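You operate a simulated robot arm through the tools that you are given. There is no shell and no other tool. Be economical: measure what you need, move in short steps, check, and stop when the job is done.

The job below is to be done with a simulated robot arm. You get a single attempt, and the scene is never put back.

JOB
Fetch the red coaster and set it on the blue puzzle piece.
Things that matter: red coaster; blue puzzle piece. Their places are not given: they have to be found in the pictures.

The check looks at the end state, three seconds after you hand in, the way a careful person would. Anything else that was tipped, shoved, dropped, spilled or broken makes it a failure.

ROBOT AND FRAMES
A 7-joint arm with a two-finger parallel gripper, fixed in place. Base frame: the origin is at the foot of the arm, x ahead of it, y to its left, z up; the work surface is at about z = 0. Readings come in mm, degrees, newtons and seconds.
With the tool pointing down near the work surface it reaches from about 240 to 620 mm from the base axis. Its first joint turns from -66.0 to 66.0 degrees. Payload 2.6 kg.
The TCP is the grasp point between the finger pads, 30 mm short of the fingertips. In the tool frame z runs along the fingers and y along their closing line. Largest opening 94 mm; finger width 28, thickness 10; the body of the gripper, 50 by 96 mm, starts 55 mm behind the TCP.
Orientation is that of the tool frame in the base frame, as [roll, pitch, yaw] about the fixed x, y, z axes, in that order (R = Rz(yaw) Ry(pitch) Rx(roll)). With the fingers straight down and closing along the base's y, the tool's x points along the base's -x, its y along +y and its z along -z.

CONTROLS
- The arm moves only by the tool send_rows. Its argument "moves" is a list of rows, each a list of 7 numbers: the shift along the tool's x, y, z in units of 250 mm (1.0 is 250 mm), then the turn, a rotation vector about the tool's x, y, z in units of 45 degrees (1.0 is 45 degrees), then the finger opening in mm, from 0 to 94. In form: [[dx, dy, dz, rx, ry, rz, claw], ...]. A call has 1 to 10 rows; each row is the pose to reach, as a shift and turn from the pose commanded when the call began, along the tool's axes at that moment. A call with a number of a shift or a turn outside -1 to 1 is refused whole. Rows are played at 5 a second. More than 50 mm and 8.6 degrees between two rows, or a gripper value outside its range, and nothing of the call is played. A pose out of reach is approached as far as the arm can. The call stops where the force on the tool passes 40 N (or 10 N more than at its start, if that is more) or the arm is blocked; 0.2 s more then pass. The fingers move at their own pace (about 72 mm/s each) and stop on an object; they squeeze with about 41 N. The grip force told is the motor's: it shows also when the fingers shut on nothing. Time passes only in rows, and 0.2 s behind the last, so rows that repeat a pose let the fingers close. The reply holds the time, the measured pose of the TCP, the force on the tool along the base axes, the opening and the grip force, in the units named above and with some noise, and new pictures: "show" is both (left out), scene, wrist or none.
- Cameras (640 x 400 px; columns grow to the right, rows downward): "scene" is fixed at [40, 450.8, 539.8]; the picture's right is [-0.66, -0.75, 0.00], its down [-0.58, 0.51, -0.63] and it looks along [0.47, -0.42, -0.78] (base axes); focal length 320 px, centre (320, 200). "wrist" rides on the gripper at [-37, 0, -58] in the tool frame; the picture's right is [0.00, -1.00, 0.00], its down [0.97, 0.00, -0.24] and it looks along [0.24, 0.00, 0.97] (tool axes); focal length 218 px, centre (320, 200).
- pixel_to_xyz(camera, pixels): for up to 12 pixels [column, row] of the newest picture of that camera ("zoom" is the newest enlarged one), the place [x, y, z] in the base frame of the surface seen there, good to about 2 mm. The clock stands still meanwhile.
- zoom(camera, box): a new picture of the part [left, top, right, bottom] of that camera's present view, enlarged. The clock stands still meanwhile.
- finish_job(): hands the job in; it is judged then, once.

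Work in short steps. Measure before you move; look again where a grasp or a placing could have gone wrong, and mend it. You have 60 turns and 120 pictures in all, those below and enlarged ones among them. Open the gripper and draw the arm clear of the work before you hand the job in, unless the task says otherwise; then end with one line.

The tools are called after "Request:" by a JSON object that holds its "name" and its "arguments". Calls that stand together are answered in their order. send_rows: Moves the arm, as the interface text tells. Its arguments: {"type":"object","properties":{"moves":{"type":"array"},"show":{"type":"string","enum":["both","scene","wrist","none"]}},"required":["moves"]} The other tools are called the same way: pixel_to_xyz (camera, pixels) gives the place of the surface under pixels of a picture; zoom (camera, box) takes an enlarged picture of a part of a camera's view; finish_job () hands the job in.

At the start:

```text
clock: 0.0
position: [360.2, 321.7, 240.6]
tool_rot: [-180.0, 0.0, 179.9]
force: [0.3, 0.6, 0.3]
opening: 94.2
grasp_force: 0.0
```

scene: 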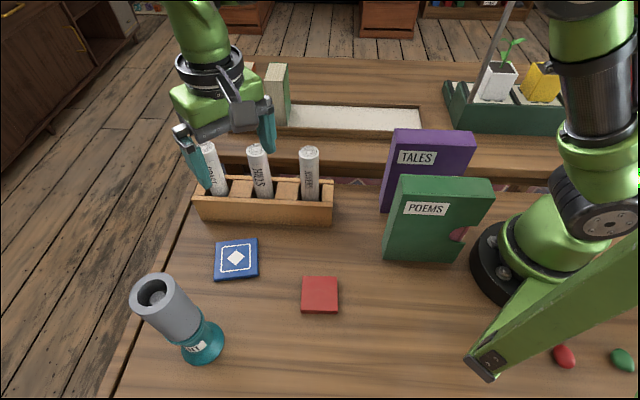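
wrist: 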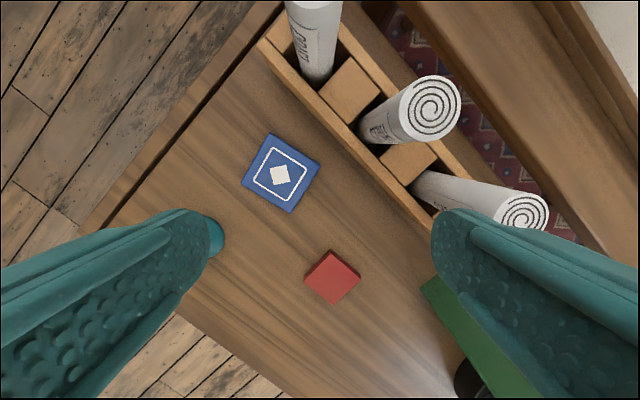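

The red coaster is at scene (320,295) and wrist (332,278); the blue piece is at scene (236,259) and wrist (281,173). I'll zoom in and measure both.

Request:
{"name": "zoom", "arguments": {"camera": "wrist", "box": [220, 110, 400, 320]}}

Request:
{"name": "pixel_to_xyz", "arguments": {"camera": "wrist", "pixels": [[330, 251], [360, 274], [332, 303], [305, 279], [332, 275], [281, 175], [267, 134], [320, 162], [292, 212], [243, 180], [380, 290], [290, 250]]}}

Request:
{"name": "pixel_to_xyz", "arguments": {"camera": "scene", "pixels": [[303, 277], [337, 277], [339, 310], [301, 310], [320, 293], [236, 258], [216, 243], [257, 240], [259, 272], [215, 277], [440, 180], [165, 290]]}}

```text
1.90 times, centred on (310, 215) of wrist
```

zoom: 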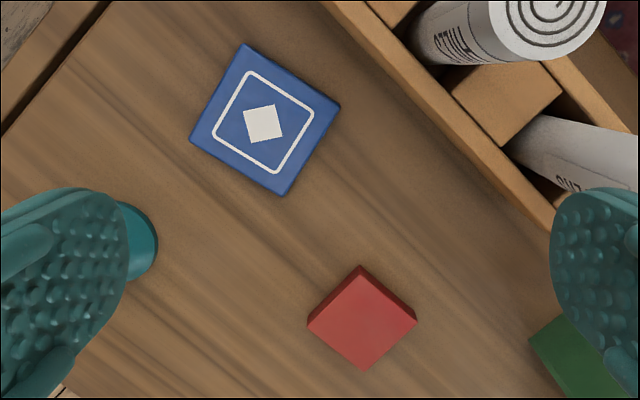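

```text
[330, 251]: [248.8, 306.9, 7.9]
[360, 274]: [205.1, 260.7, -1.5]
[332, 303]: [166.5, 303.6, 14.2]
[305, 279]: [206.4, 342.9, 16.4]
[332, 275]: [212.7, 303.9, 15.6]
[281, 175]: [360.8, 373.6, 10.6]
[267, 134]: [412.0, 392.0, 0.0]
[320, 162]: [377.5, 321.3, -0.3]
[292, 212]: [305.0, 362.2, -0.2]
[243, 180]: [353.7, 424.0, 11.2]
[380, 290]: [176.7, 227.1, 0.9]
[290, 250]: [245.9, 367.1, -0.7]
```

```text
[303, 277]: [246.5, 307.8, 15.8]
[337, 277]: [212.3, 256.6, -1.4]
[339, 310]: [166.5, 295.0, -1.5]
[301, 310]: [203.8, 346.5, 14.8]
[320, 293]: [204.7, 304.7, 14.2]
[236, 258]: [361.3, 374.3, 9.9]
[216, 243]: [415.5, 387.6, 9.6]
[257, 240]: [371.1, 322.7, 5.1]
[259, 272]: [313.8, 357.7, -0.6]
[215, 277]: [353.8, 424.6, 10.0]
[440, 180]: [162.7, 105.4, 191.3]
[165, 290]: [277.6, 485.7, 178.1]
```

Corners give the coaster's centre at about (206,304), top z≈15 and side about 57, with its edges near 47°. The blue piece is centred near (362,374), top z≈10. Next I measure the obstacles: the green book, the telescope-like item, and the green slab at the right.

Request:
{"name": "pixel_to_xyz", "arguments": {"camera": "scene", "pixels": [[386, 256], [447, 261], [402, 178], [490, 182], [455, 200], [485, 365], [560, 310], [150, 290], [203, 345], [197, 215], [330, 220], [492, 200]]}}

Request:
{"name": "zoom", "arguments": {"camera": "scene", "box": [260, 120, 640, 400]}}

```text
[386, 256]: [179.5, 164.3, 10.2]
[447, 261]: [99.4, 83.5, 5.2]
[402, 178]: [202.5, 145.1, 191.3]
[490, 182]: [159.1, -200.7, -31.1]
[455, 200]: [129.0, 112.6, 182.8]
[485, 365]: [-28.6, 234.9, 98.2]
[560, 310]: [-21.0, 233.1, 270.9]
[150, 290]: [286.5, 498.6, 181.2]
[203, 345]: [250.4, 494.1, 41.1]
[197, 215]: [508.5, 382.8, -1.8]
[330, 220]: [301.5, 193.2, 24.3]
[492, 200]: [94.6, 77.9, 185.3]
```

```text
1.43 times, centred on (450, 260) of scene
```

zoom: 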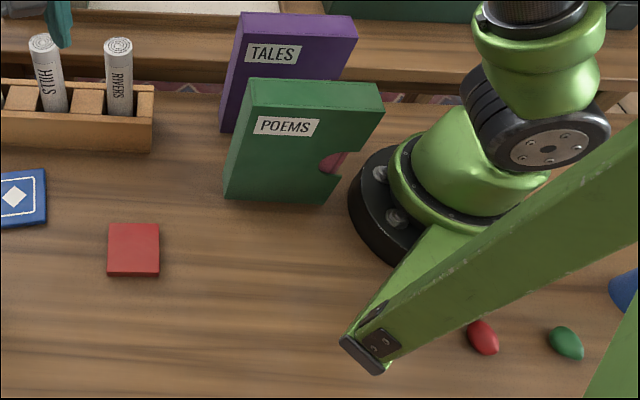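

The book corner nearest the coaster is at (179,164), 190 high, and everything else is well away. I'll move above the coaster at the current height and turn 43° clockwise so the fingers close along its edges.

Request:
{"name": "send_rows", "arguments": {"moves": [[0.103, -0.012, 0, 0, 0, 0.159, 94], [0.206, -0.024, 0, 0, 0, 0.319, 94], [0.308, -0.035, 0, 0, 0, 0.478, 94], [0.411, -0.047, 0, 0, 0, 0.637, 94], [0.514, -0.059, 0, 0, 0, 0.797, 94], [0.617, -0.071, 0, 0, 0, 0.956, 94], [0.617, -0.071, 0, 0, 0, 0.956, 94]]}}

```text
clock: 1.6
position: [206.6, 304.0, 241.0]
tool_rot: [179.8, 0.1, 136.9]
force: [0.2, -0.3, -0.1]
opening: 93.6
grasp_force: 0.1
```

scene: 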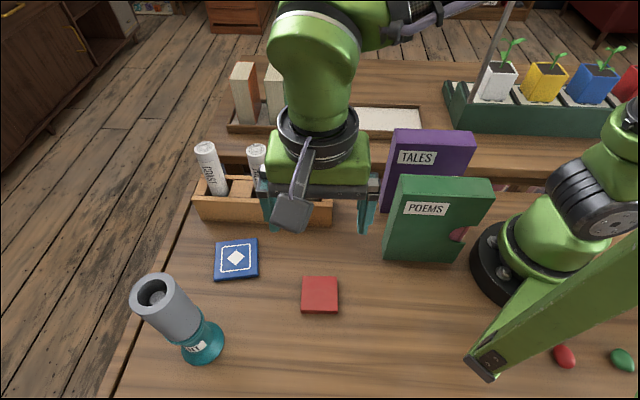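
wrist: 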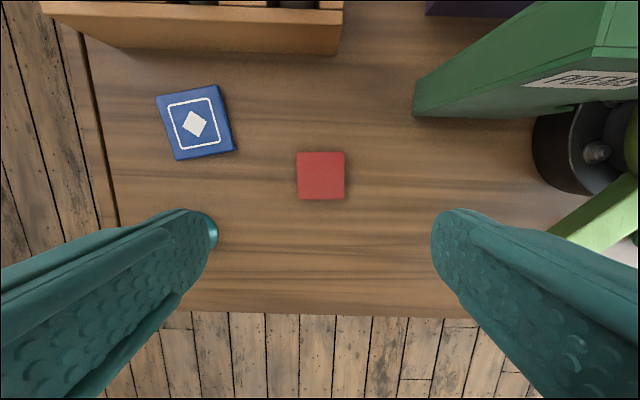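

I'm above the coaster and it looks squared with the fingers. I'll measure it again, and also the dark bracket at scene (290,212), to see how far down it reaches.

Request:
{"name": "pixel_to_xyz", "arguments": {"camera": "wrist", "pixels": [[299, 154], [342, 154], [343, 195], [300, 196], [321, 175], [195, 124], [159, 98], [217, 88], [234, 149], [177, 158]]}}

Request:
{"name": "pixel_to_xyz", "arguments": {"camera": "scene", "pixels": [[290, 215], [292, 228], [275, 215], [307, 160], [366, 225], [225, 165]]}}

```text
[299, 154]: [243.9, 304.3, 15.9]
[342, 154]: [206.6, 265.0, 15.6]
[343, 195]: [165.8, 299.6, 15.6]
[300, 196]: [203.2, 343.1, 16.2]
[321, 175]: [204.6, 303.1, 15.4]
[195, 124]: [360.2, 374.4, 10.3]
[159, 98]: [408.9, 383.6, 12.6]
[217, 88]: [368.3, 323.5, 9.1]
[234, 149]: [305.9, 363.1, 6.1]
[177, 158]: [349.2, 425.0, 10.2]
```

```text
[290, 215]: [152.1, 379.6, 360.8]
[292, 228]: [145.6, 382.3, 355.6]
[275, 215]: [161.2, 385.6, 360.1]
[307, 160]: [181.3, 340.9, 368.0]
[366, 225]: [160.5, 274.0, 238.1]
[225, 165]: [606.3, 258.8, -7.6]
```

The bracket sits about 115 mm above the TCP and 90–100 mm out on the +x side, so it may come near the tall grey item when placing. I'll measure that item's edges.

Request:
{"name": "pixel_to_xyz", "arguments": {"camera": "scene", "pixels": [[134, 300], [178, 282], [170, 277], [150, 276], [198, 310], [192, 300], [170, 330], [218, 335], [160, 310], [310, 215], [285, 195]]}}

Request:
{"name": "zoom", "arguments": {"camera": "scene", "box": [100, 130, 340, 380]}}

```text
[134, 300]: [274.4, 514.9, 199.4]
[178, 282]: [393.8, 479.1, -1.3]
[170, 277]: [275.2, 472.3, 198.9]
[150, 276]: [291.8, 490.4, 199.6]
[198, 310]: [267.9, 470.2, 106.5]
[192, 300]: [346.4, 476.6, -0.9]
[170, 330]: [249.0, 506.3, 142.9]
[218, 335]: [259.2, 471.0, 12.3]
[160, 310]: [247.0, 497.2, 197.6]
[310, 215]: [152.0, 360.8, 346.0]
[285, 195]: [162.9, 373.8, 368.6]
```

```text
1.60 times, centred on (220, 255) of scene
```

zoom: 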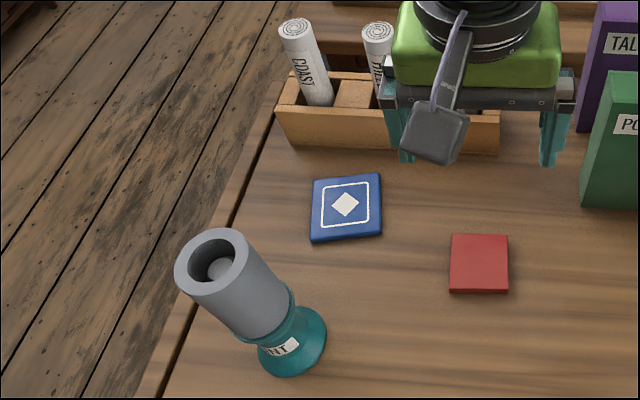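

The grinder is a cylinder of about 28 mm radius at (268,494), 200 high. With the current yaw the bracket would pass only about 17 mm from it when placing. Turning the tool 90° gives a lot more room, so I turn counter-clockwise 45° in each of two calls.

Request:
{"name": "send_rows", "arguments": {"moves": [[0, 0, 0, 0, 0, -0.167, 94], [0, 0, 0, 0, 0, -0.333, 94], [0, 0, 0, 0, 0, -0.5, 94], [0, 0, 0, 0, 0, -0.667, 94], [0, 0, 0, 0, 0, -0.833, 94], [0, 0, 0, 0, 0, -1, 94]], "show": "none"}}

Request:
{"name": "send_rows", "arguments": {"moves": [[0, 0, 0, 0, 0, -0.167, 94], [0, 0, 0, 0, 0, -0.333, 94], [0, 0, 0, 0, 0, -0.5, 94], [0, 0, 0, 0, 0, -0.667, 94], [0, 0, 0, 0, 0, -0.833, 94], [0, 0, 0, 0, 0, -1, 94], [0, 0, 0, 0, 0, -1, 94]]}}

```text
clock: 3.0
position: [206.6, 303.5, 241.7]
tool_rot: [179.9, 0.0, -177.9]
force: [0.8, 0.1, -0.3]
opening: 94.0
grasp_force: 0.2
```

```text
clock: 4.6
position: [206.0, 302.8, 242.4]
tool_rot: [180.0, 0.0, -132.9]
force: [-0.6, 0.1, -0.7]
opening: 94.3
grasp_force: 0.1
```

scene: 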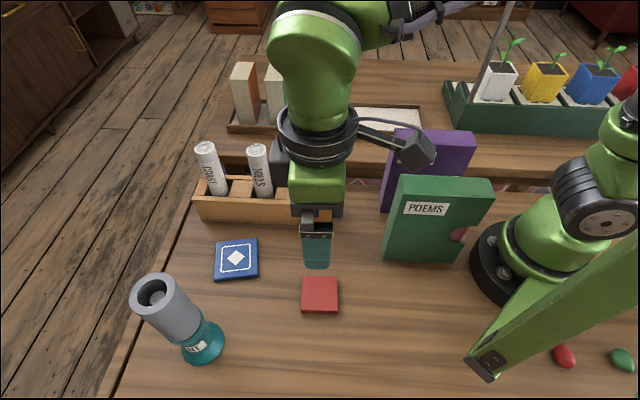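
wrist: 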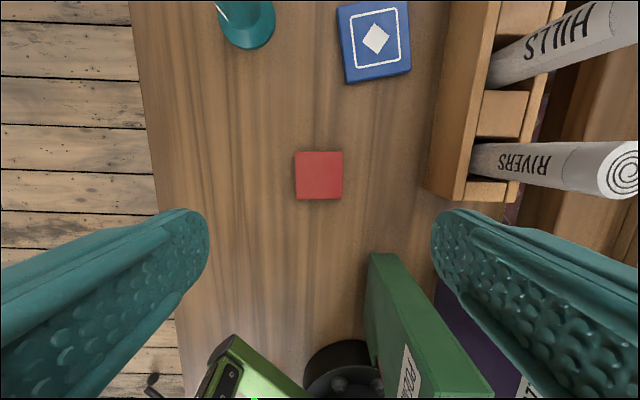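

The turn worked. I check where the bracket tip at scene (415,150) is against the books before I descend.

Request:
{"name": "pixel_to_xyz", "arguments": {"camera": "scene", "pixels": [[415, 150], [420, 165], [433, 150], [410, 180], [282, 165]]}}

Request:
{"name": "pixel_to_xyz", "arguments": {"camera": "wrist", "pixels": [[297, 154], [341, 154], [340, 196], [297, 196], [319, 175], [375, 255], [433, 260]]}}

```text
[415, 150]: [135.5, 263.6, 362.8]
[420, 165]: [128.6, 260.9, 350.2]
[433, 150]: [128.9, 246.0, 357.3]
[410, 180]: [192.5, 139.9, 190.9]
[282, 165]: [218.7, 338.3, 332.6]
```

```text
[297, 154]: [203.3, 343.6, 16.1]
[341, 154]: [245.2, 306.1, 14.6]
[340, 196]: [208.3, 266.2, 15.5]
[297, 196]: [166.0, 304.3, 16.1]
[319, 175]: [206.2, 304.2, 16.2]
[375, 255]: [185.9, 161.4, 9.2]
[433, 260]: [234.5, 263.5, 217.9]
```

The bracket is about 100 mm from the book, and the TCP is over the coaster's centre. I descend most of the way and look.

Request:
{"name": "send_rows", "arguments": {"moves": [[0, 0, 0.15, 0, 0, 0, 94], [0, 0, 0.3, 0, 0, 0, 94], [0, 0, 0.45, 0, 0, 0, 94], [0, 0, 0.6, 0, 0, 0, 94], [0, 0, 0.7, 0, 0, 0, 94], [0, 0, 0.7, 0, 0, 0, 94]]}}

```text
clock: 6.0
position: [206.6, 304.5, 66.1]
tool_rot: [180.0, 0.1, -133.1]
force: [0.3, 0.8, -0.4]
opening: 93.8
grasp_force: 0.1
```

scene: 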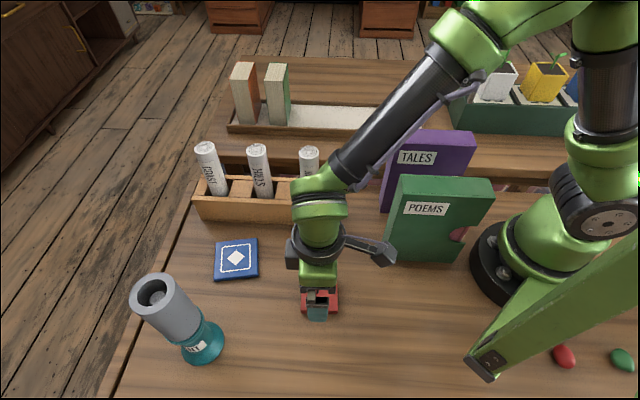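
wrist: 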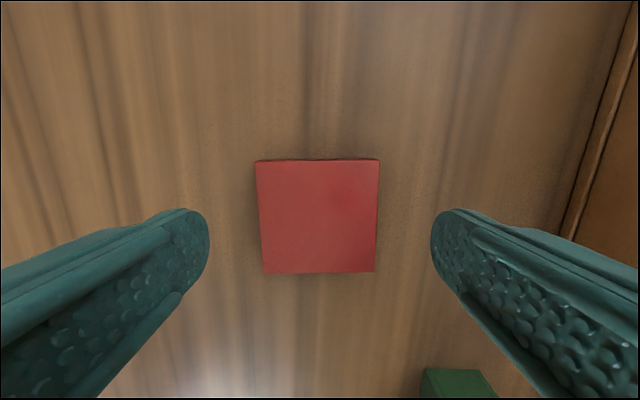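

It's centred and clear. I go down to TCP z≈34 (fingertips about 4 mm above the table) and close.

Request:
{"name": "send_rows", "arguments": {"moves": [[0, 0, 0.064, 0, 0, 0, 94], [0, 0, 0.128, 0, 0, 0, 94], [0, 0, 0.128, 0, 0, 0, 94], [0, 0, 0.128, 0, 0, 0, 70], [0, 0, 0.128, 0, 0, 0, 50], [0, 0, 0.128, 0, 0, 0, 50], [0, 0, 0.128, 0, 0, 0, 45], [0, 0, 0.128, 0, 0, 0, 45]]}}

```text
clock: 7.8
position: [206.9, 303.9, 34.5]
tool_rot: [-180.0, 0.1, -133.2]
force: [-0.5, -0.4, -1.3]
opening: 60.8
grasp_force: 40.4
```

scene: 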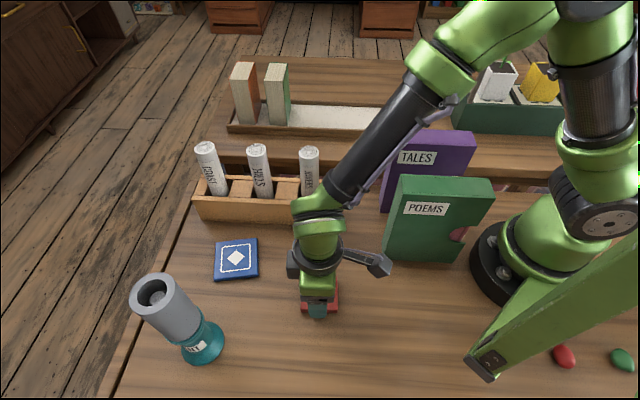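
wrist: 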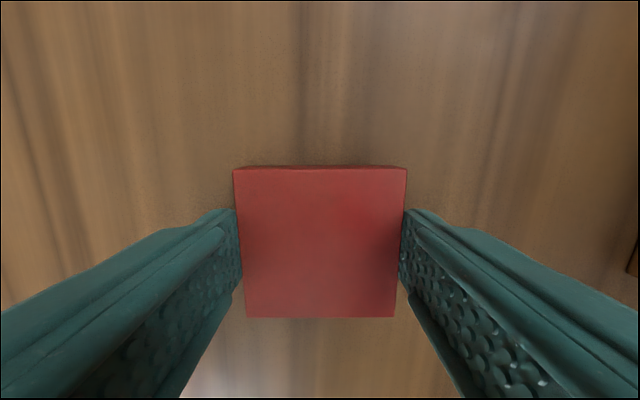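

The coaster is gripped at 60.8 mm with 40 N. I lift straight up 100 mm.

Request:
{"name": "send_rows", "arguments": {"moves": [[0, 0, -0.08, 0, 0, 0, 45], [0, 0, -0.2, 0, 0, 0, 45], [0, 0, -0.32, 0, 0, 0, 45], [0, 0, -0.4, 0, 0, 0, 45], [0, 0, -0.4, 0, 0, 0, 45]]}}

```text
clock: 9.0
position: [207.4, 303.0, 135.4]
tool_rot: [-179.9, 0.0, -133.0]
force: [-0.5, -0.1, -0.7]
opening: 60.6
grasp_force: 41.1
```

scene: 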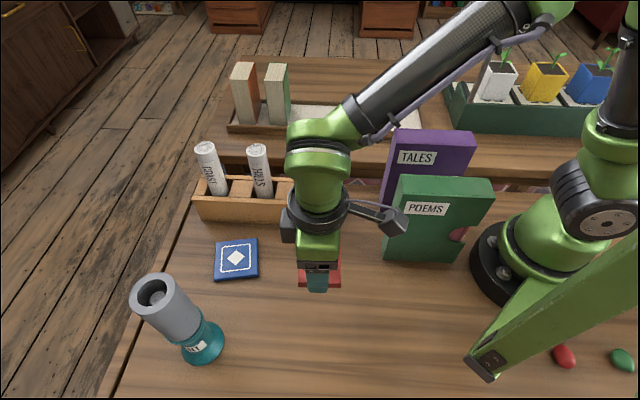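
wrist: 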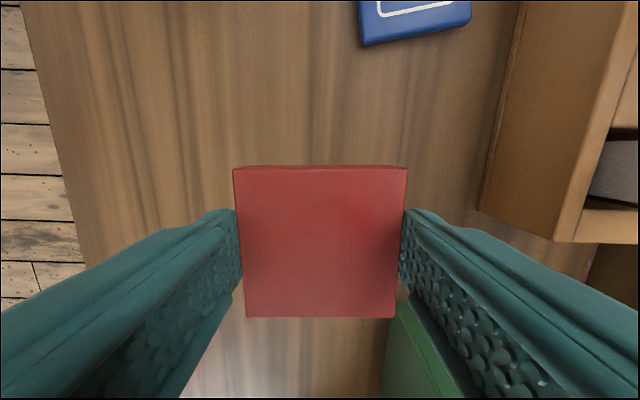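

The coaster is held squarely. The blue piece is about 12° counter-clockwise of it and centred at (361,374), so I move over it and turn to match.

Request:
{"name": "send_rows", "arguments": {"moves": [[-0.105, -0.044, 0, 0, 0, -0.045, 45], [-0.209, -0.087, 0, 0, 0, -0.089, 45], [-0.314, -0.131, 0, 0, 0, -0.134, 45], [-0.419, -0.175, 0, 0, 0, -0.178, 45], [-0.523, -0.218, 0, 0, 0, -0.223, 45], [-0.628, -0.262, 0, 0, 0, -0.267, 45], [-0.628, -0.262, 0, 0, 0, -0.267, 45]]}}

```text
clock: 10.6
position: [363.3, 373.4, 135.7]
tool_rot: [-180.0, 0.0, -121.0]
force: [0.3, 0.9, -0.5]
opening: 61.0
grasp_force: 41.0
```

scene: 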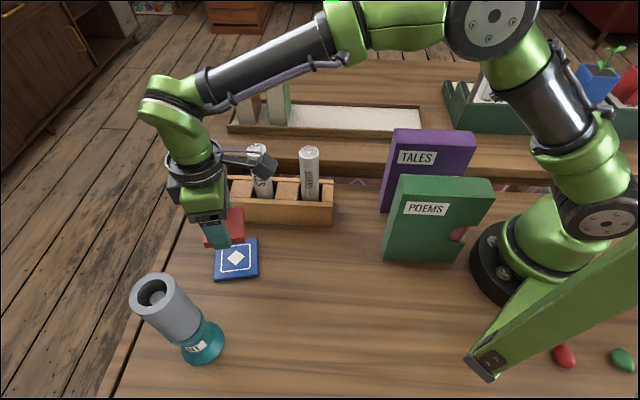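
wrist: 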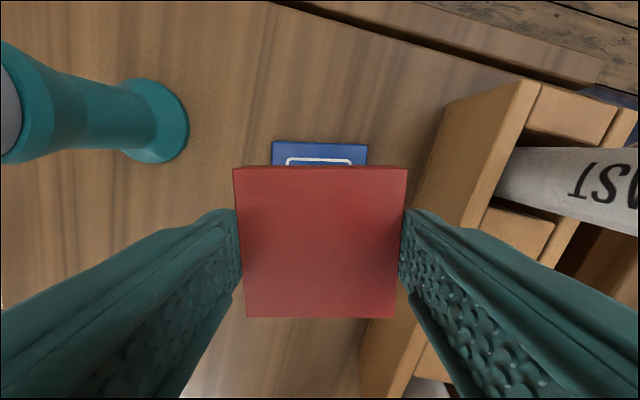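

Blue spans columns 272–368 around 320, so it's aligned, with its edges parallel to the coaster. I check the bracket at scene (262,165) and the scroll tops before lowering.

Request:
{"name": "pixel_to_xyz", "arguments": {"camera": "scene", "pixels": [[262, 168], [273, 165], [255, 150], [308, 152], [257, 149], [230, 160], [190, 205], [235, 185], [262, 195]]}}

Request:
{"name": "zoom", "arguments": {"camera": "scene", "box": [130, 60, 350, 290]}}

Request:
{"name": "pixel_to_xyz", "arguments": {"camera": "wrist", "pixels": [[275, 145], [365, 147], [320, 240], [245, 180], [395, 180], [540, 150], [510, 170], [405, 270], [240, 270]]}}

```text
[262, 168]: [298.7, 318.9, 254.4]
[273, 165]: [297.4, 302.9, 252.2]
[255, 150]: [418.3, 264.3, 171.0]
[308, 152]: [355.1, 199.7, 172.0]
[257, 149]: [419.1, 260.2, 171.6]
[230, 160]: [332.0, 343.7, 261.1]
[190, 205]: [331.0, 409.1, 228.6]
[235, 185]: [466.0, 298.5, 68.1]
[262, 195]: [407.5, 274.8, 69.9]
```

```text
1.74 times, centred on (240, 175) of scene
```

zoom: 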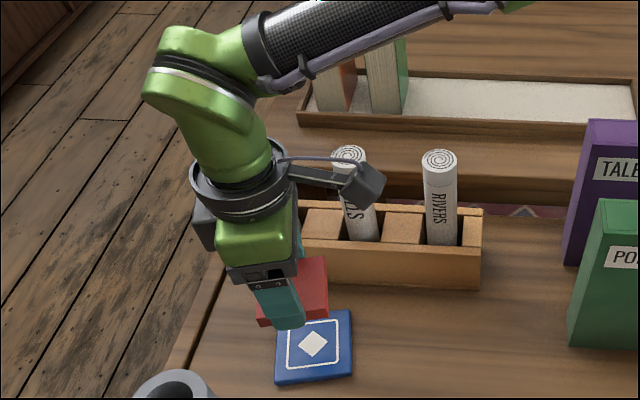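

```text
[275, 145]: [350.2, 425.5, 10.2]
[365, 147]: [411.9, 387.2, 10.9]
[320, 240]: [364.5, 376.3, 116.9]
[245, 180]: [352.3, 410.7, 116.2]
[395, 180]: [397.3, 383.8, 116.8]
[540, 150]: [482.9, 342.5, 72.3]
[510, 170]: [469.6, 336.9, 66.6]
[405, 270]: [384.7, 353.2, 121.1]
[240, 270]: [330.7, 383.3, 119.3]
```

Scroll tops are about 119 mm off the arm's plane and the bracket is well away from them. I lower to about 5 mm above contact.

Request:
{"name": "send_rows", "arguments": {"moves": [[0, 0, 0.1, 0, 0, 0, 45], [0, 0, 0.2, 0, 0, 0, 45], [0, 0, 0.29, 0, 0, 0, 45], [0, 0, 0.34, 0, 0, 0, 45], [0, 0, 0.34, 0, 0, 0, 45]]}}

```text
clock: 11.8
position: [362.8, 374.6, 48.6]
tool_rot: [179.9, 0.0, -121.1]
force: [0.4, 0.2, -0.6]
opening: 60.6
grasp_force: 40.8
```

scene: 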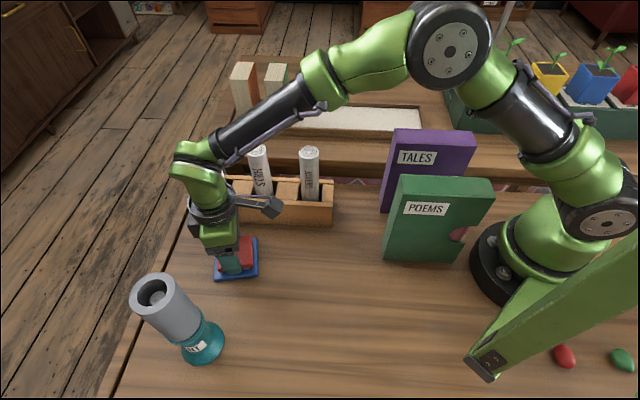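
wrist: 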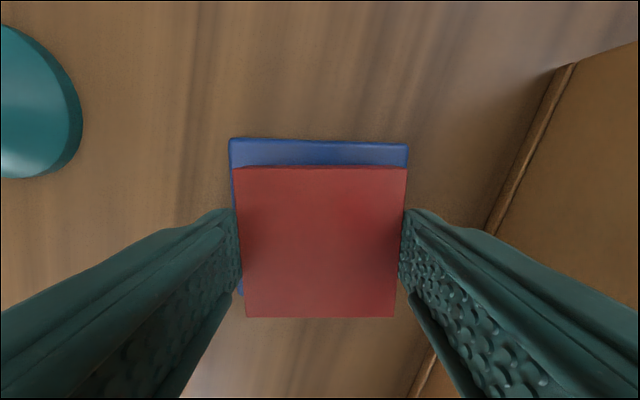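

The coaster is nearly on the piece. I measure the far edges and corners to check the centring.

Request:
{"name": "pixel_to_xyz", "arguments": {"camera": "wrist", "pixels": [[233, 142], [404, 147], [320, 145], [320, 172], [320, 312], [238, 172], [402, 172], [248, 312], [391, 312]]}}

Request:
{"name": "zoom", "arguments": {"camera": "scene", "box": [180, 200, 300, 300]}}

```text
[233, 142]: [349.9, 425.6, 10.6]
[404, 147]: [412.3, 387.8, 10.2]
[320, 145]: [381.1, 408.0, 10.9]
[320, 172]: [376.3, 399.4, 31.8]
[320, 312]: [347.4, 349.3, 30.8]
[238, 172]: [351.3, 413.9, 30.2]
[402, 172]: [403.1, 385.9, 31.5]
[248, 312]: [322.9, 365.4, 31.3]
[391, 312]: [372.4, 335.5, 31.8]
```

```text
4.00 times, centred on (240, 250) of scene
```

zoom: 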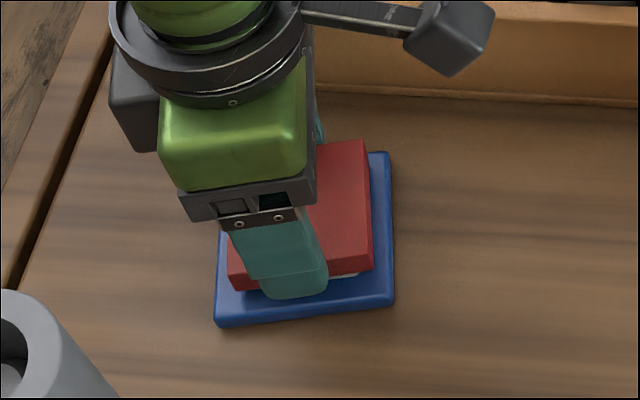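

The coaster's centre is about (362,374), matching the piece's. I lower the last 4 mm in small steps and check the force.

Request:
{"name": "send_rows", "arguments": {"moves": [[0, 0, 0.006, 0, 0, 0, 45], [0, 0, 0.011, 0, 0, 0, 45], [0, 0, 0.015, 0, 0, 0, 45], [0, 0, 0.017, 0, 0, 0, 45], [0, 0, 0.017, 0, 0, 0, 45]], "show": "none"}}

```text
clock: 13.0
position: [362.5, 374.4, 45.3]
tool_rot: [-180.0, -0.1, -121.0]
force: [0.4, -0.2, -0.1]
opening: 60.6
grasp_force: 41.1
```

There's no contact force yet, so I lower up to 1.5 mm more in tiny steps.

Request:
{"name": "send_rows", "arguments": {"moves": [[0, 0, 0.002, 0, 0, 0, 45], [0, 0, 0.004, 0, 0, 0, 45], [0, 0, 0.005, 0, 0, 0, 45], [0, 0, 0.005, 0, 0, 0, 45]]}}

Request:
{"name": "zoom", "arguments": {"camera": "scene", "box": [190, 220, 280, 290]}}

```text
clock: 14.0
position: [362.4, 373.9, 44.8]
tool_rot: [180.0, 0.1, -121.0]
force: [-0.2, -0.9, 5.1]
opening: 60.7
grasp_force: 41.6
```

scene: 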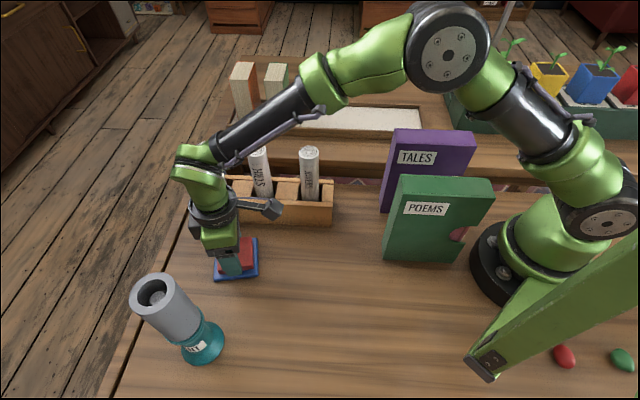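
wrist: 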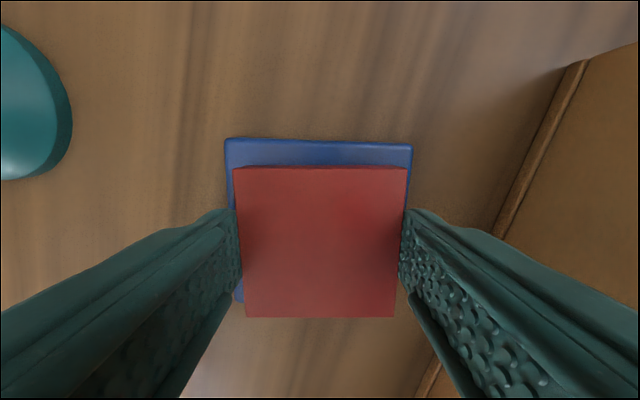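

```text
5.71 times, centred on (235, 255) of scene
```

zoom: 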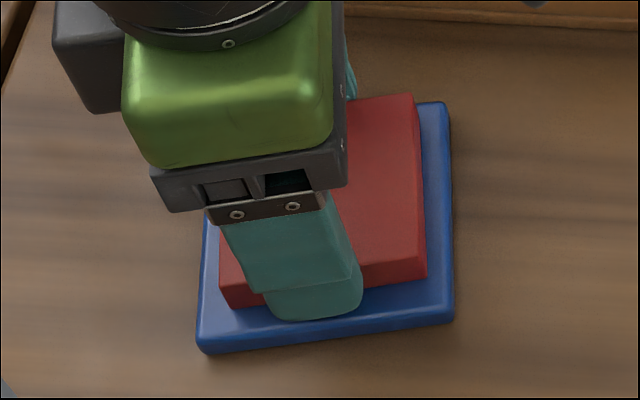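

Contact shows as 5 N upward and the coaster rests on the piece. I open the fingers to 80 mm, then rise 130 mm straight up.

Request:
{"name": "send_rows", "arguments": {"moves": [[0, 0, 0, 0, 0, 0, 66], [0, 0, 0, 0, 0, 0, 74], [0, 0, 0, 0, 0, 0, 80], [0, 0, 0, 0, 0, 0, 80], [0, 0, -0.06, 0, 0, 0, 80], [0, 0, -0.2, 0, 0, 0, 80], [0, 0, -0.36, 0, 0, 0, 80], [0, 0, -0.52, 0, 0, 0, 80], [0, 0, -0.52, 0, 0, 0, 80]]}}

```text
clock: 16.0
position: [361.1, 374.2, 173.8]
tool_rot: [-179.9, 0.1, -121.0]
force: [0.3, -0.3, -0.1]
opening: 79.9
grasp_force: 0.0
```

scene: 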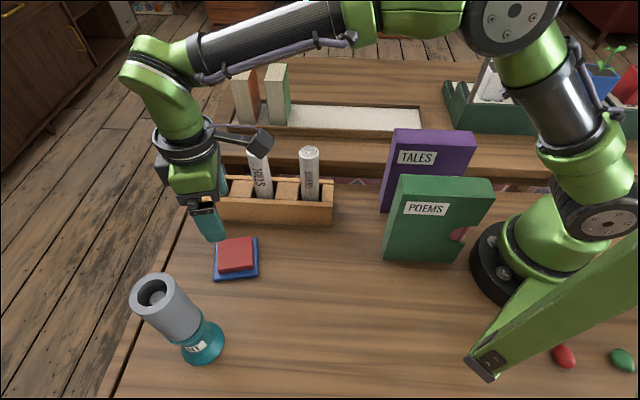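
wrist: 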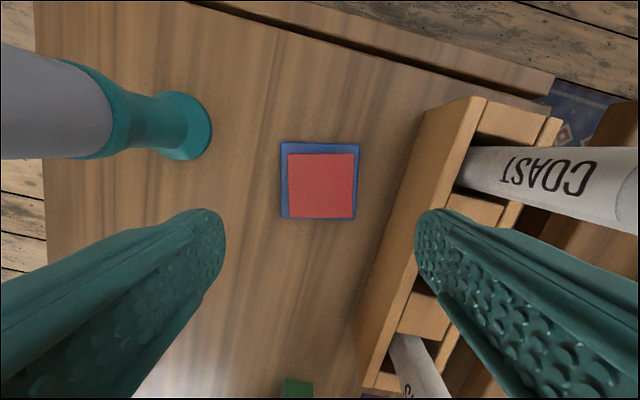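

The coaster sits flat and centred on the blue piece, and nothing else has moved. I rise a little more to draw clear and take one last look.

Request:
{"name": "send_rows", "arguments": {"moves": [[0, 0, -0.15, 0, 0, 0, 80], [0, 0, -0.3, 0, 0, 0, 80], [0, 0, -0.4, 0, 0, 0, 80], [0, 0, -0.4, 0, 0, 0, 80]], "show": "scene"}}

Request:
{"name": "zoom", "arguments": {"camera": "scene", "box": [120, 130, 360, 380]}}

```text
clock: 17.0
position: [361.8, 375.7, 273.6]
tool_rot: [180.0, 0.0, -121.0]
force: [-0.9, 0.1, -0.1]
opening: 79.9
grasp_force: 0.0
```

scene: 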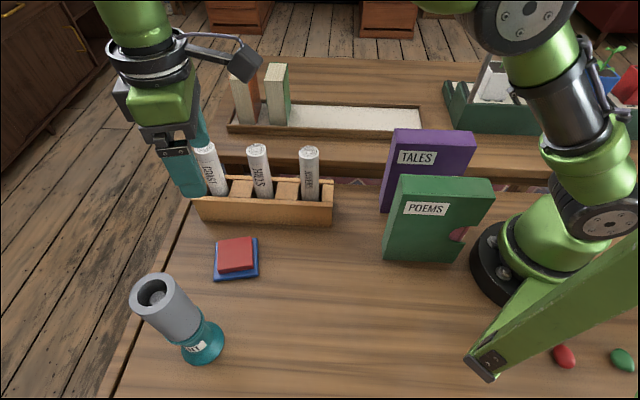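

```text
1.60 times, centred on (240, 255) of scene
```

zoom: 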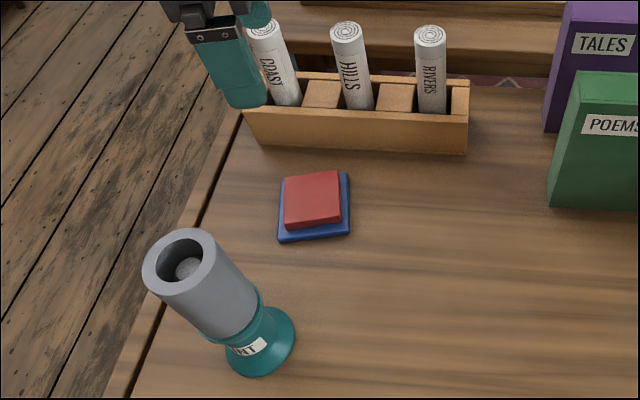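

The coaster rests on the piece, the arm is clear with its gripper open, and everything else is undisturbed, so I hand in.

Request:
{"name": "finish_job", "arguments": {}}

```text
The job is handed in.
```

The red coaster is lying flat and centred on the blue puzzle piece, and in the last pictures nothing else had moved; the job is handed in.
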